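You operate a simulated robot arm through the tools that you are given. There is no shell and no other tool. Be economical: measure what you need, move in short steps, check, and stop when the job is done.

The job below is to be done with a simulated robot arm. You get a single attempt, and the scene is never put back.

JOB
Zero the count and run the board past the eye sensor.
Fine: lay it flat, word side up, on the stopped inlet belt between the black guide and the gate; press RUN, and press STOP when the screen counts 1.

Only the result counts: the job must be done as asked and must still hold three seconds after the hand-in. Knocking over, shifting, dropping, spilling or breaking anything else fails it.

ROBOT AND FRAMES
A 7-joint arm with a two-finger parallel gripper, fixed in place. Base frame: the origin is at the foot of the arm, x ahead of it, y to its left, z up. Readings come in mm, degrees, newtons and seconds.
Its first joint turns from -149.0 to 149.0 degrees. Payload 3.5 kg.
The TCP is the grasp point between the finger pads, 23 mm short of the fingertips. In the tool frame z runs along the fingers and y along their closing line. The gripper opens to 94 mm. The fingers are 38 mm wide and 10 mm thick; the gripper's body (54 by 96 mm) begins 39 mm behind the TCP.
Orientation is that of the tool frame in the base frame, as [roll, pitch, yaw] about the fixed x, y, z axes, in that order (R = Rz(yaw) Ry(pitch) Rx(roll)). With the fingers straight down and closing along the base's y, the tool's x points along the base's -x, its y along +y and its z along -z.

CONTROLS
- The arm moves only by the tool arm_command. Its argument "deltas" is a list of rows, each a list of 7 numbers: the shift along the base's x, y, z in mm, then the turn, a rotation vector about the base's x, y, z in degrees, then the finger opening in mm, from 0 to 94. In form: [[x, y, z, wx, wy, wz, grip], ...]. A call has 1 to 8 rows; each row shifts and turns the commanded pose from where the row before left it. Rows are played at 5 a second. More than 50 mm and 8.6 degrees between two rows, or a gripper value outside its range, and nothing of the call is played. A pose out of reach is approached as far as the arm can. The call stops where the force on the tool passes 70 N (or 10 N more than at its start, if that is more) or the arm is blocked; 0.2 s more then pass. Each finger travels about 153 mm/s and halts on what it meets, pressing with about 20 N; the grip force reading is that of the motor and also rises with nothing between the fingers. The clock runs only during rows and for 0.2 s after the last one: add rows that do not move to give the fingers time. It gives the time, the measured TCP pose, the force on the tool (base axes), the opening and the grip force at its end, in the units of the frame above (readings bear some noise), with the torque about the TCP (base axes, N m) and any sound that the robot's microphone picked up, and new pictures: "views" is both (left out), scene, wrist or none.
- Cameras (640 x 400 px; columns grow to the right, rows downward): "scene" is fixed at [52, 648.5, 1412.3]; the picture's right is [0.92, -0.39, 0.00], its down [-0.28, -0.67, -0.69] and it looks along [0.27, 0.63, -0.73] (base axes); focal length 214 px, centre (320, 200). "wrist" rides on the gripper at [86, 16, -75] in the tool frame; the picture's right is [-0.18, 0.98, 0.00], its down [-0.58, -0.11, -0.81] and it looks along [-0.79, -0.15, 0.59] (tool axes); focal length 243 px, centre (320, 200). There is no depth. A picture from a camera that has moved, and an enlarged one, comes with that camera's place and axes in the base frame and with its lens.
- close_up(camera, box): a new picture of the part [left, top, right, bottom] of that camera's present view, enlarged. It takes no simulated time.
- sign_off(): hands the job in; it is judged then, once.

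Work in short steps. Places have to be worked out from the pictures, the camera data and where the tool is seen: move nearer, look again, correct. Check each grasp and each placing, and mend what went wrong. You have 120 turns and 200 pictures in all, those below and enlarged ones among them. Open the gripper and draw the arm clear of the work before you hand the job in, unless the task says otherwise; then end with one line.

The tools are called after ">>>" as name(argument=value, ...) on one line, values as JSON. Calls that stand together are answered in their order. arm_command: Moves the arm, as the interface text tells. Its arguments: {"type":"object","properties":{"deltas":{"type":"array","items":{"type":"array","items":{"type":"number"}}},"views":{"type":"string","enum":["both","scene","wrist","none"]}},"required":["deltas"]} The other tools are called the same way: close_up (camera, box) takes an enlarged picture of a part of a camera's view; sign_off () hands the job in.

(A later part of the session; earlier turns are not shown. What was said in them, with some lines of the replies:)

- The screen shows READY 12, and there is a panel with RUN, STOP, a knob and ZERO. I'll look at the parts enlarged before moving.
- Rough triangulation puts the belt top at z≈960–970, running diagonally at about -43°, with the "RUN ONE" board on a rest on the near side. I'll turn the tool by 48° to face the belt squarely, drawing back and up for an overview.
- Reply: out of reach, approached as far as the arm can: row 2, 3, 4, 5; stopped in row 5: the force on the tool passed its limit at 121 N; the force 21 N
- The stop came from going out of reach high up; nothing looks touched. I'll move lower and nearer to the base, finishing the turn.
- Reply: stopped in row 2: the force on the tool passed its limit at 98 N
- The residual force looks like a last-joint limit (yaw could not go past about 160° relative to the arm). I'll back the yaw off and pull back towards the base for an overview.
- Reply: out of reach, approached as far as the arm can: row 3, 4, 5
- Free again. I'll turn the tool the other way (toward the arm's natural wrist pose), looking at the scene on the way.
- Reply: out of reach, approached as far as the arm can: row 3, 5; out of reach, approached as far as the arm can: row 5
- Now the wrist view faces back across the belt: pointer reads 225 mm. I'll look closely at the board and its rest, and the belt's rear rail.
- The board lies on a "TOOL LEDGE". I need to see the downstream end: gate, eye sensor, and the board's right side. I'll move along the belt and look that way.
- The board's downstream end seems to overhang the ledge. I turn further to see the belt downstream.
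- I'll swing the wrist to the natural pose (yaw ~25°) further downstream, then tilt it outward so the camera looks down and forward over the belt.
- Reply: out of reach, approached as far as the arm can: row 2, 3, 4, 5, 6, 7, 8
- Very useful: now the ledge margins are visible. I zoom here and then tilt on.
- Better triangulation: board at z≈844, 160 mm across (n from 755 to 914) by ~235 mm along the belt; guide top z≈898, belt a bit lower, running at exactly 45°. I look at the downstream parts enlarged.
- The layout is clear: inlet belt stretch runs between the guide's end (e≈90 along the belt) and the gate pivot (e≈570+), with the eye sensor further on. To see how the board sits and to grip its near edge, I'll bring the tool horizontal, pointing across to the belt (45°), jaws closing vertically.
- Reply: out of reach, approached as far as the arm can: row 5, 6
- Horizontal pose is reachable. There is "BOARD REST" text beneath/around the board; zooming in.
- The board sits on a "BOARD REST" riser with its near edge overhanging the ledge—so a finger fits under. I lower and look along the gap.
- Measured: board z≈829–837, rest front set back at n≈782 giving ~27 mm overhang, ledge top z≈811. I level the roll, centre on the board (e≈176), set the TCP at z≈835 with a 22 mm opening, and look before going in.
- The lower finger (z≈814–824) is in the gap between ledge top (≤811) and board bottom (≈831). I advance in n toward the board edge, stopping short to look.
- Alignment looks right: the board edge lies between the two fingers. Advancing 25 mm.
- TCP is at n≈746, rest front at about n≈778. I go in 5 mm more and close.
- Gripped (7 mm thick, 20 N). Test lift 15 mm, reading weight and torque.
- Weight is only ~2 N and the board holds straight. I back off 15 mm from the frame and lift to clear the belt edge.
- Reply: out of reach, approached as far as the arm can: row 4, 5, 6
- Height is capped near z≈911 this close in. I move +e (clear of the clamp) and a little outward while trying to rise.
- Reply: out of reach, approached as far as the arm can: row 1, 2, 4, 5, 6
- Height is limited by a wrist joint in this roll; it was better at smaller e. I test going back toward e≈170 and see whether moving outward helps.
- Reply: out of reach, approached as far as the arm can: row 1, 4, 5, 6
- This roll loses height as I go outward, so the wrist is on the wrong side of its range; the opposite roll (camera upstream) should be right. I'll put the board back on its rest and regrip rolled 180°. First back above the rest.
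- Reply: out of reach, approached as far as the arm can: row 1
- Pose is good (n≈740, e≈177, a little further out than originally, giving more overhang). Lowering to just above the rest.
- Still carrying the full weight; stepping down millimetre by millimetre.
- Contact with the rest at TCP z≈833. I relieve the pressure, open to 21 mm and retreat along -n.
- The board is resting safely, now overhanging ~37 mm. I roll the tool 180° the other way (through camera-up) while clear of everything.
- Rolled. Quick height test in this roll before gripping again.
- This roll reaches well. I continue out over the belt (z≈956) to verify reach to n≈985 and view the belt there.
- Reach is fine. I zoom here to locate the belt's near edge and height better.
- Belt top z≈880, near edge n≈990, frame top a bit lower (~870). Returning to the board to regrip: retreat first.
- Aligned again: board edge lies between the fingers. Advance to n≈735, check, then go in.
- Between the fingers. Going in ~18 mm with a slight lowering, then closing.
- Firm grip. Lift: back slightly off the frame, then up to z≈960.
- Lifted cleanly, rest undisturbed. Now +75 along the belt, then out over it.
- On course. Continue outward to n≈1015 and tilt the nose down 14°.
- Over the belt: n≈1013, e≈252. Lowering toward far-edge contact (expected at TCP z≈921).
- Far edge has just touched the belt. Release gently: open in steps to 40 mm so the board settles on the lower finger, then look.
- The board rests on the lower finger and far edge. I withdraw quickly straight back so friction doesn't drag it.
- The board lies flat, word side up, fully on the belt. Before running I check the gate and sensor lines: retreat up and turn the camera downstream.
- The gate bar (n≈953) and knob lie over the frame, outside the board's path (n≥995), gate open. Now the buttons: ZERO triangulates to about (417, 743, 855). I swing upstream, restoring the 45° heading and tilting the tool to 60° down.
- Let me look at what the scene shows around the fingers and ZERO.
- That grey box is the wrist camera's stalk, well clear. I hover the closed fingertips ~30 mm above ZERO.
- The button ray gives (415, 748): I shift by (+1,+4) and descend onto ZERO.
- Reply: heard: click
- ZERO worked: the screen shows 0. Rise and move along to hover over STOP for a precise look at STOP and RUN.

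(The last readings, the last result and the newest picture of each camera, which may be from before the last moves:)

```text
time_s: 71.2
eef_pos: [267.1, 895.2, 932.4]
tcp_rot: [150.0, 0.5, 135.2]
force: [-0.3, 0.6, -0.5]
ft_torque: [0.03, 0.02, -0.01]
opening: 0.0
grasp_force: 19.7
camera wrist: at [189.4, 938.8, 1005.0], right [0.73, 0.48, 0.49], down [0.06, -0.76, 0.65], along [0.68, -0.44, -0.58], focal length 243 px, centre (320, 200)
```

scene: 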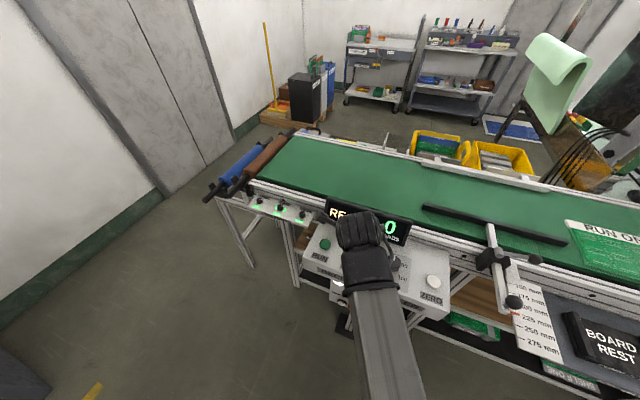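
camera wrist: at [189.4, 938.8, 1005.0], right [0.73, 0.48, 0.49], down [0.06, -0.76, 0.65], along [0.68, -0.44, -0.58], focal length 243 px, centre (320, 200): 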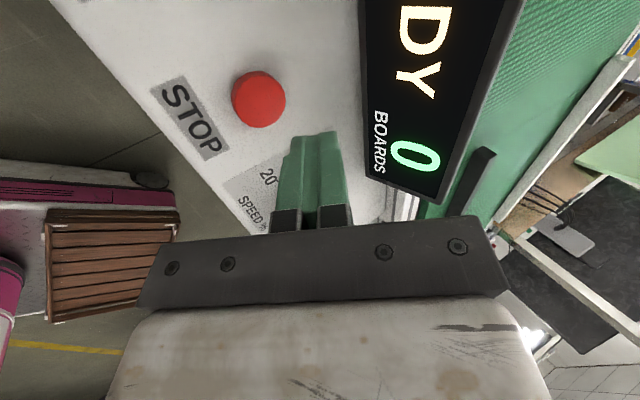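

STOP is at ≈(262, 900) and the count stays visible from there. Now hover over RUN (≈(199, 961)).

>>> arm_command(deltas=[[-23, 22, 0, 0, 0, 0, 0], [-23, 22, 0, 0, 0, 0, 0], [-22, 21, -15, 0, 0, 0, 0], [0, 0, -10, 0, 0, 0, 0], [0, 0, 0, 0, 0, 0, 0]], views="both")

```text
time_s: 72.4
eef_pos: [197.1, 958.5, 903.8]
tcp_rot: [149.9, 0.4, 135.2]
force: [-0.2, -0.4, -0.2]
ft_torque: [-0.02, -0.03, 0.0]
opening: 0.0
grasp_force: 19.8
camera wrist: at [121.1, 1003.7, 977.5], right [0.73, 0.48, 0.49], down [0.06, -0.76, 0.65], along [0.68, -0.44, -0.58], focal length 243 px, centre (320, 200)
```

scene: 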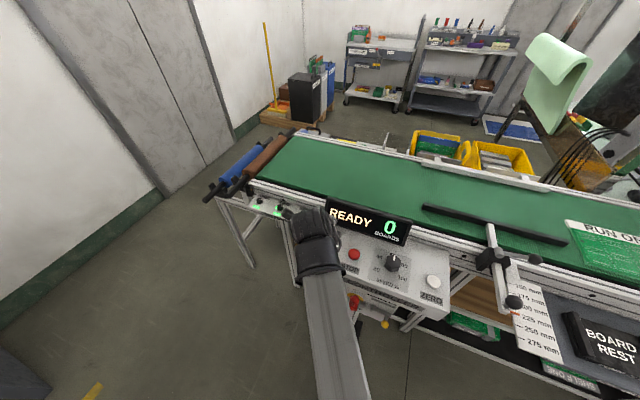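
wrist: 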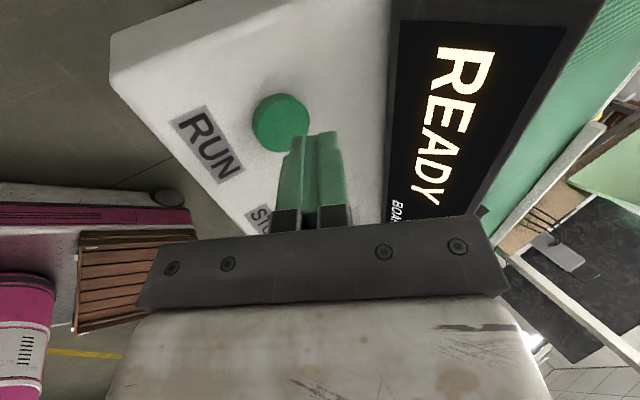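

RUN ray gives (198, 964). I press it, lift, and go straight to hover over STOP.

>>> arm_command(deltas=[[1, 4, -10, 0, 0, 0, 0], [0, 0, -8, 0, 0, 0, 0], [0, 0, -6, 0, 0, 0, 0], [0, 0, 0, 0, 0, 0, 0], [0, 0, 22, 0, 0, 0, 0], [32, -32, 0, 0, 0, 0, 0], [32, -32, 0, 0, 0, 0, 0], [0, 0, -8, 0, 0, 0, 0]], views="both")

```text
time_s: 74.2
eef_pos: [264.7, 898.2, 895.4]
tcp_rot: [149.8, 0.5, 135.2]
force: [-0.3, -0.1, 0.1]
ft_torque: [-0.03, 0.01, 0.01]
opening: 0.0
grasp_force: 19.6
heard: click
camera wrist: at [186.8, 943.6, 968.5], right [0.73, 0.48, 0.49], down [0.06, -0.76, 0.65], along [0.68, -0.44, -0.58], focal length 243 px, centre (320, 200)
```

scene: 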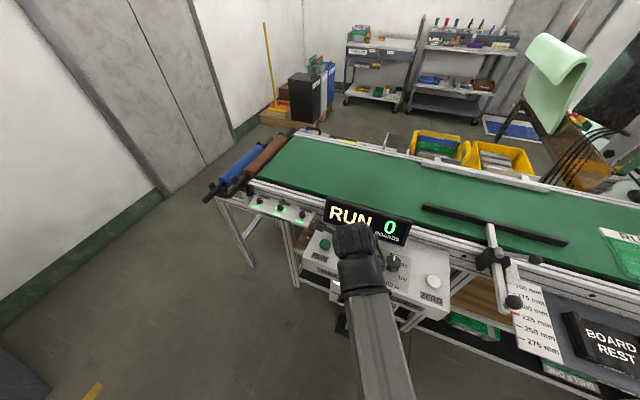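
wrist: 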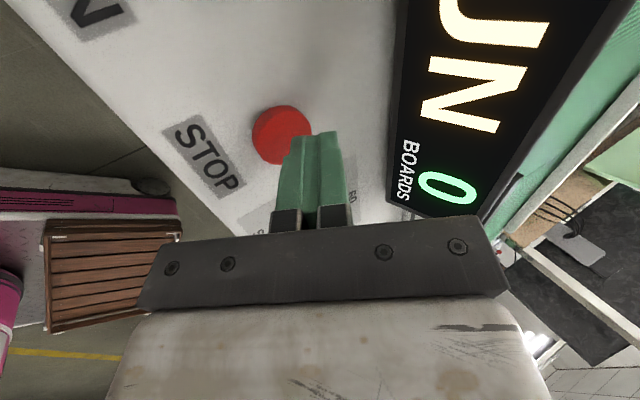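

RUN is on, board moving ~55 mm/s downstream; count 0. I hover just over STOP and wait in short chunks.

>>> arm_command(deltas=[[-2, 0, -4, 0, 0, 0, 0], [0, 0, 0, 0, 0, 0, 0], [0, 0, 0, 0, 0, 0, 0], [0, 0, 0, 0, 0, 0, 0], [0, 0, 0, 0, 0, 0, 0], [0, 0, 0, 0, 0, 0, 0], [0, 0, 0, 0, 0, 0, 0], [0, 0, 0, 0, 0, 0, 0]], views="wrist")

>>> arm_command(deltas=[[0, 0, 0, 0, 0, 0, 0], [0, 0, 0, 0, 0, 0, 0], [0, 0, 0, 0, 0, 0, 0], [0, 0, 0, 0, 0, 0, 0]], views="scene")

```text
time_s: 76.0
eef_pos: [262.3, 898.9, 892.3]
tcp_rot: [149.9, 0.3, 135.1]
force: [-0.2, 0.6, -0.3]
ft_torque: [-0.03, 0.02, 0.0]
opening: 0.2
grasp_force: 20.0
camera wrist: at [184.7, 944.0, 964.9], right [0.73, 0.48, 0.49], down [0.06, -0.76, 0.65], along [0.68, -0.44, -0.58], focal length 243 px, centre (320, 200)
```

wrist: 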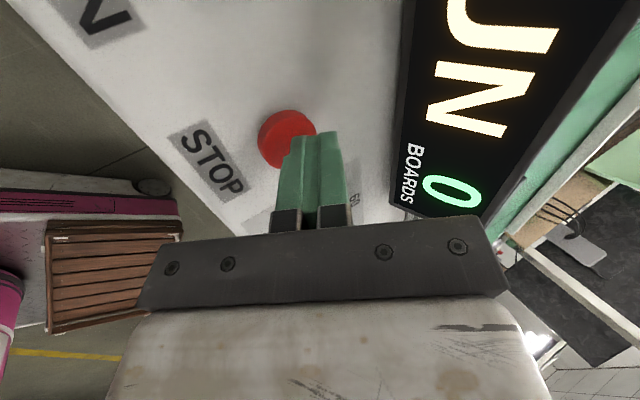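

```text
time_s: 77.0
eef_pos: [261.6, 898.8, 893.5]
tcp_rot: [149.9, 0.5, 135.2]
force: [-0.4, 0.4, -0.5]
ft_torque: [-0.01, 0.02, -0.02]
opening: 0.0
grasp_force: 20.0
```

scene: 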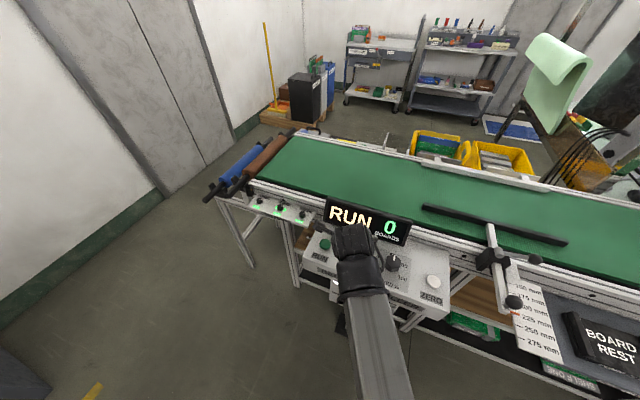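

Still 0; keep waiting in one-second chunks.

>>> arm_command(deltas=[[0, 0, 0, 0, 0, 0, 0], [0, 0, 0, 0, 0, 0, 0], [0, 0, 0, 0, 0, 0, 0], [0, 0, 0, 0, 0, 0, 0]], views="wrist")

```text
time_s: 78.0
eef_pos: [261.7, 899.6, 892.5]
tcp_rot: [149.9, 0.4, 135.2]
force: [-0.5, 0.0, -0.2]
ft_torque: [0.02, 0.0, 0.0]
opening: 0.0
grasp_force: 20.1
camera wrist: at [184.7, 944.0, 964.9], right [0.73, 0.48, 0.49], down [0.06, -0.76, 0.65], along [0.68, -0.44, -0.58], focal length 243 px, centre (320, 200)
```

wrist: 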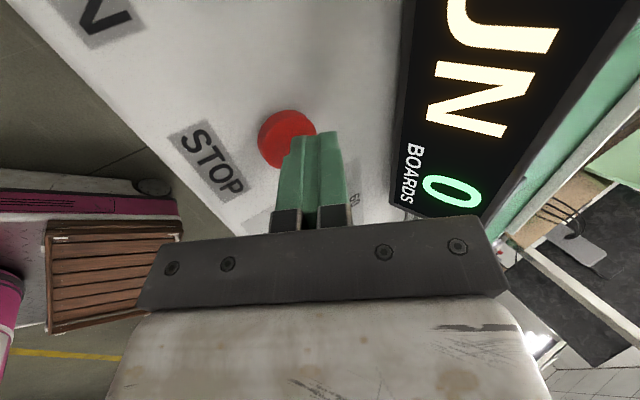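

Count still 0; waiting on.

>>> arm_command(deltas=[[0, 0, 0, 0, 0, 0, 0], [0, 0, 0, 0, 0, 0, 0], [0, 0, 0, 0, 0, 0, 0], [0, 0, 0, 0, 0, 0, 0]], views="wrist")

```text
time_s: 79.0
eef_pos: [261.6, 897.9, 893.2]
tcp_rot: [149.9, 0.3, 135.3]
force: [0.7, 0.5, 0.0]
ft_torque: [0.0, 0.0, 0.0]
opening: 0.0
grasp_force: 19.9
camera wrist: at [184.7, 944.0, 964.9], right [0.73, 0.48, 0.49], down [0.06, -0.76, 0.65], along [0.68, -0.44, -0.58], focal length 243 px, centre (320, 200)
```

wrist: 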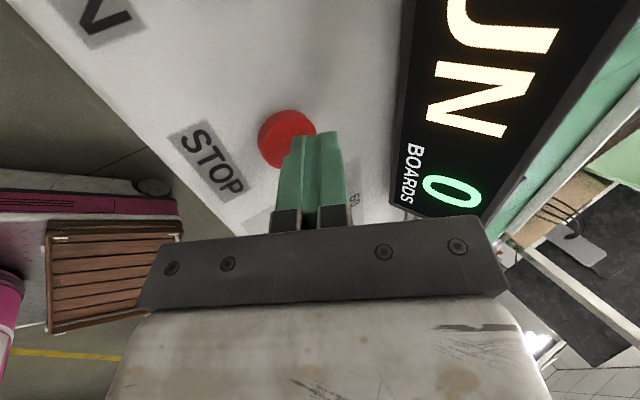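

Still 0; waiting on.

>>> arm_command(deltas=[[0, 0, 0, 0, 0, 0, 0], [0, 0, 0, 0, 0, 0, 0], [0, 0, 0, 0, 0, 0, 0], [0, 0, 0, 0, 0, 0, 0]], views="wrist")

```text
time_s: 80.0
eef_pos: [261.8, 899.0, 892.4]
tcp_rot: [150.0, 0.4, 135.2]
force: [0.5, 0.1, 0.5]
ft_torque: [0.05, 0.01, 0.01]
opening: 0.0
grasp_force: 20.1
camera wrist: at [184.7, 944.0, 964.9], right [0.73, 0.48, 0.49], down [0.06, -0.76, 0.65], along [0.68, -0.44, -0.58], focal length 243 px, centre (320, 200)
```

wrist: 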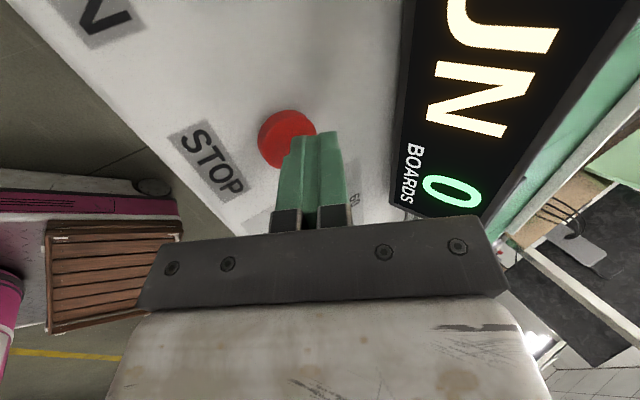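

Still 0 after about 7 s of travel; waiting on.

>>> arm_command(deltas=[[0, 0, 0, 0, 0, 0, 0], [0, 0, 0, 0, 0, 0, 0], [0, 0, 0, 0, 0, 0, 0], [0, 0, 0, 0, 0, 0, 0]], views="wrist")

```text
time_s: 81.0
eef_pos: [262.7, 899.0, 891.9]
tcp_rot: [149.8, 0.4, 135.3]
force: [-0.6, 0.2, -0.1]
ft_torque: [0.01, 0.01, -0.01]
opening: 0.0
grasp_force: 20.2
camera wrist: at [184.7, 944.0, 964.9], right [0.73, 0.48, 0.49], down [0.06, -0.76, 0.65], along [0.68, -0.44, -0.58], focal length 243 px, centre (320, 200)
```

wrist: 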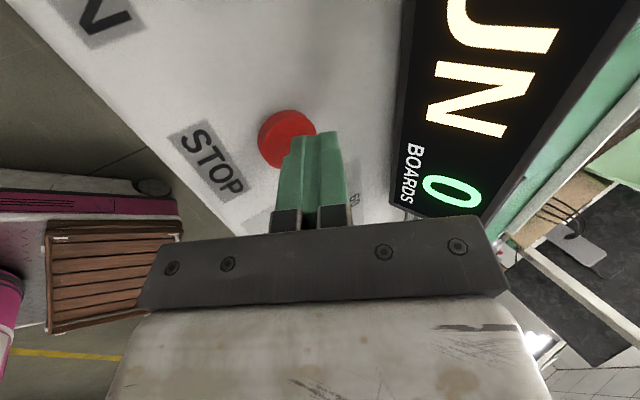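

Still 0; waiting on.

>>> arm_command(deltas=[[0, 0, 0, 0, 0, 0, 0], [0, 0, 0, 0, 0, 0, 0], [0, 0, 0, 0, 0, 0, 0], [0, 0, 0, 0, 0, 0, 0]], views="wrist")

```text
time_s: 82.0
eef_pos: [262.6, 899.4, 892.2]
tcp_rot: [149.9, 0.4, 135.3]
force: [0.2, 0.3, -0.5]
ft_torque: [0.01, 0.03, 0.0]
opening: 0.0
grasp_force: 20.2
camera wrist: at [184.7, 944.0, 964.9], right [0.73, 0.48, 0.49], down [0.06, -0.76, 0.65], along [0.68, -0.44, -0.58], focal length 243 px, centre (320, 200)
```

wrist: 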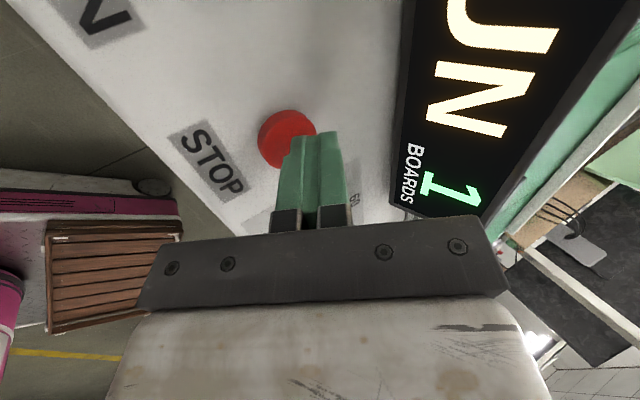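

The screen counts 1: press STOP now.

>>> arm_command(deltas=[[0, 0, -8, 0, 0, 0, 0], [0, 0, -4, 0, 0, 0, 0], [0, 0, 0, 0, 0, 0, 0]], views="both")

```text
time_s: 82.8
eef_pos: [261.1, 898.4, 881.2]
tcp_rot: [149.9, 0.4, 135.3]
force: [0.2, 0.4, 4.7]
ft_torque: [0.04, 0.02, -0.01]
opening: 0.3
grasp_force: 20.1
heard: click
camera wrist: at [184.5, 943.2, 953.1], right [0.73, 0.48, 0.49], down [0.06, -0.76, 0.65], along [0.68, -0.44, -0.58], focal length 243 px, centre (320, 200)
```

scene: 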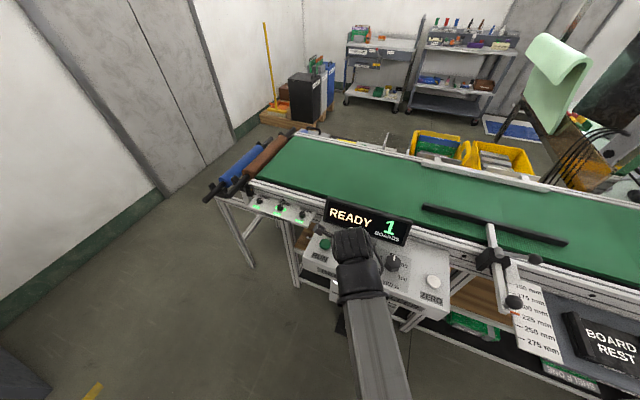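
wrist: 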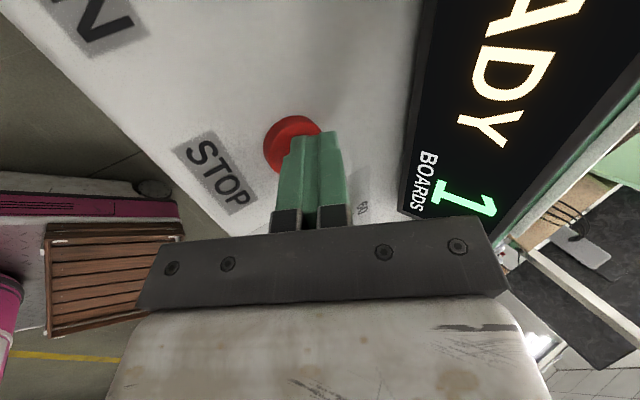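

Stopped: READY 1. Lift off, draw back from the panel, and open the gripper.

>>> arm_command(deltas=[[0, 0, 20, 0, 0, 0, 0], [0, 0, 40, 0, 0, 0, 0], [-5, -25, 30, 0, 0, 0, 0], [20, -40, 20, 0, 0, 0, 0], [20, -40, 0, 0, 0, 0, 40], [20, -40, 0, 0, 0, 0, 94], [0, 0, 0, 0, 0, 0, 94], [0, 0, 0, 0, 0, 0, 94]], views="both")

```text
time_s: 84.6
eef_pos: [316.8, 752.8, 989.1]
tcp_rot: [150.0, 0.5, 135.2]
force: [-0.1, 0.0, -0.7]
ft_torque: [0.01, 0.0, 0.01]
opening: 93.9
grasp_force: 0.0
camera wrist: at [239.0, 798.0, 1060.4], right [0.73, 0.48, 0.49], down [0.06, -0.76, 0.65], along [0.68, -0.44, -0.58], focal length 243 px, centre (320, 200)
```

scene: 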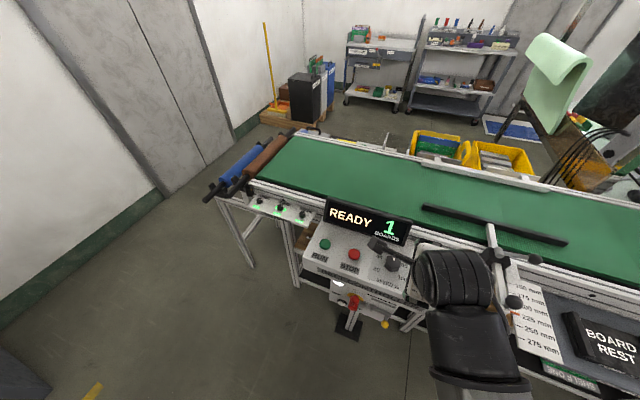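
wrist: 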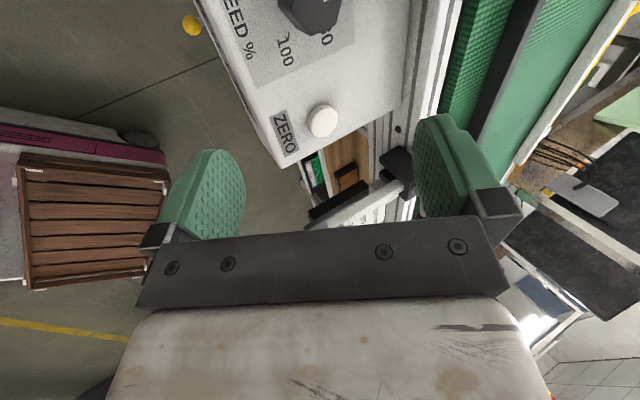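

READY with count 1, belt stopped, nothing disturbed. One more draw-back, then hand in.

>>> arm_command(deltas=[[-20, -35, 0, 0, 0, 0, 94], [-20, -35, 0, 0, 0, 0, 94], [0, 0, 0, 0, 0, 0, 94]], views="scene")

```text
time_s: 85.4
eef_pos: [275.2, 685.3, 990.3]
tcp_rot: [149.9, 0.4, 135.2]
force: [-0.1, 0.4, 0.6]
ft_torque: [-0.01, 0.01, 0.02]
opening: 94.2
grasp_force: 0.1
```

scene: 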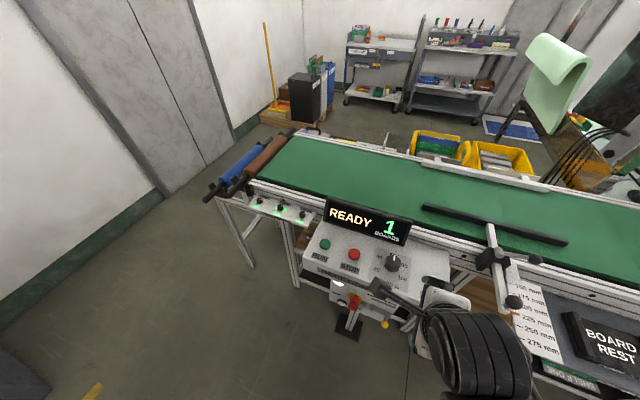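

The arm is clear, the gripper is open, and the screen holds READY 1.

>>> sign_off()

```text
The job is handed in.
```

I zeroed the count, laid the board flat and word side up on the inlet belt, and ran it past the eye sensor. I pressed STOP when the screen counted 1; it now reads READY 1, with the arm clear and the gripper open.
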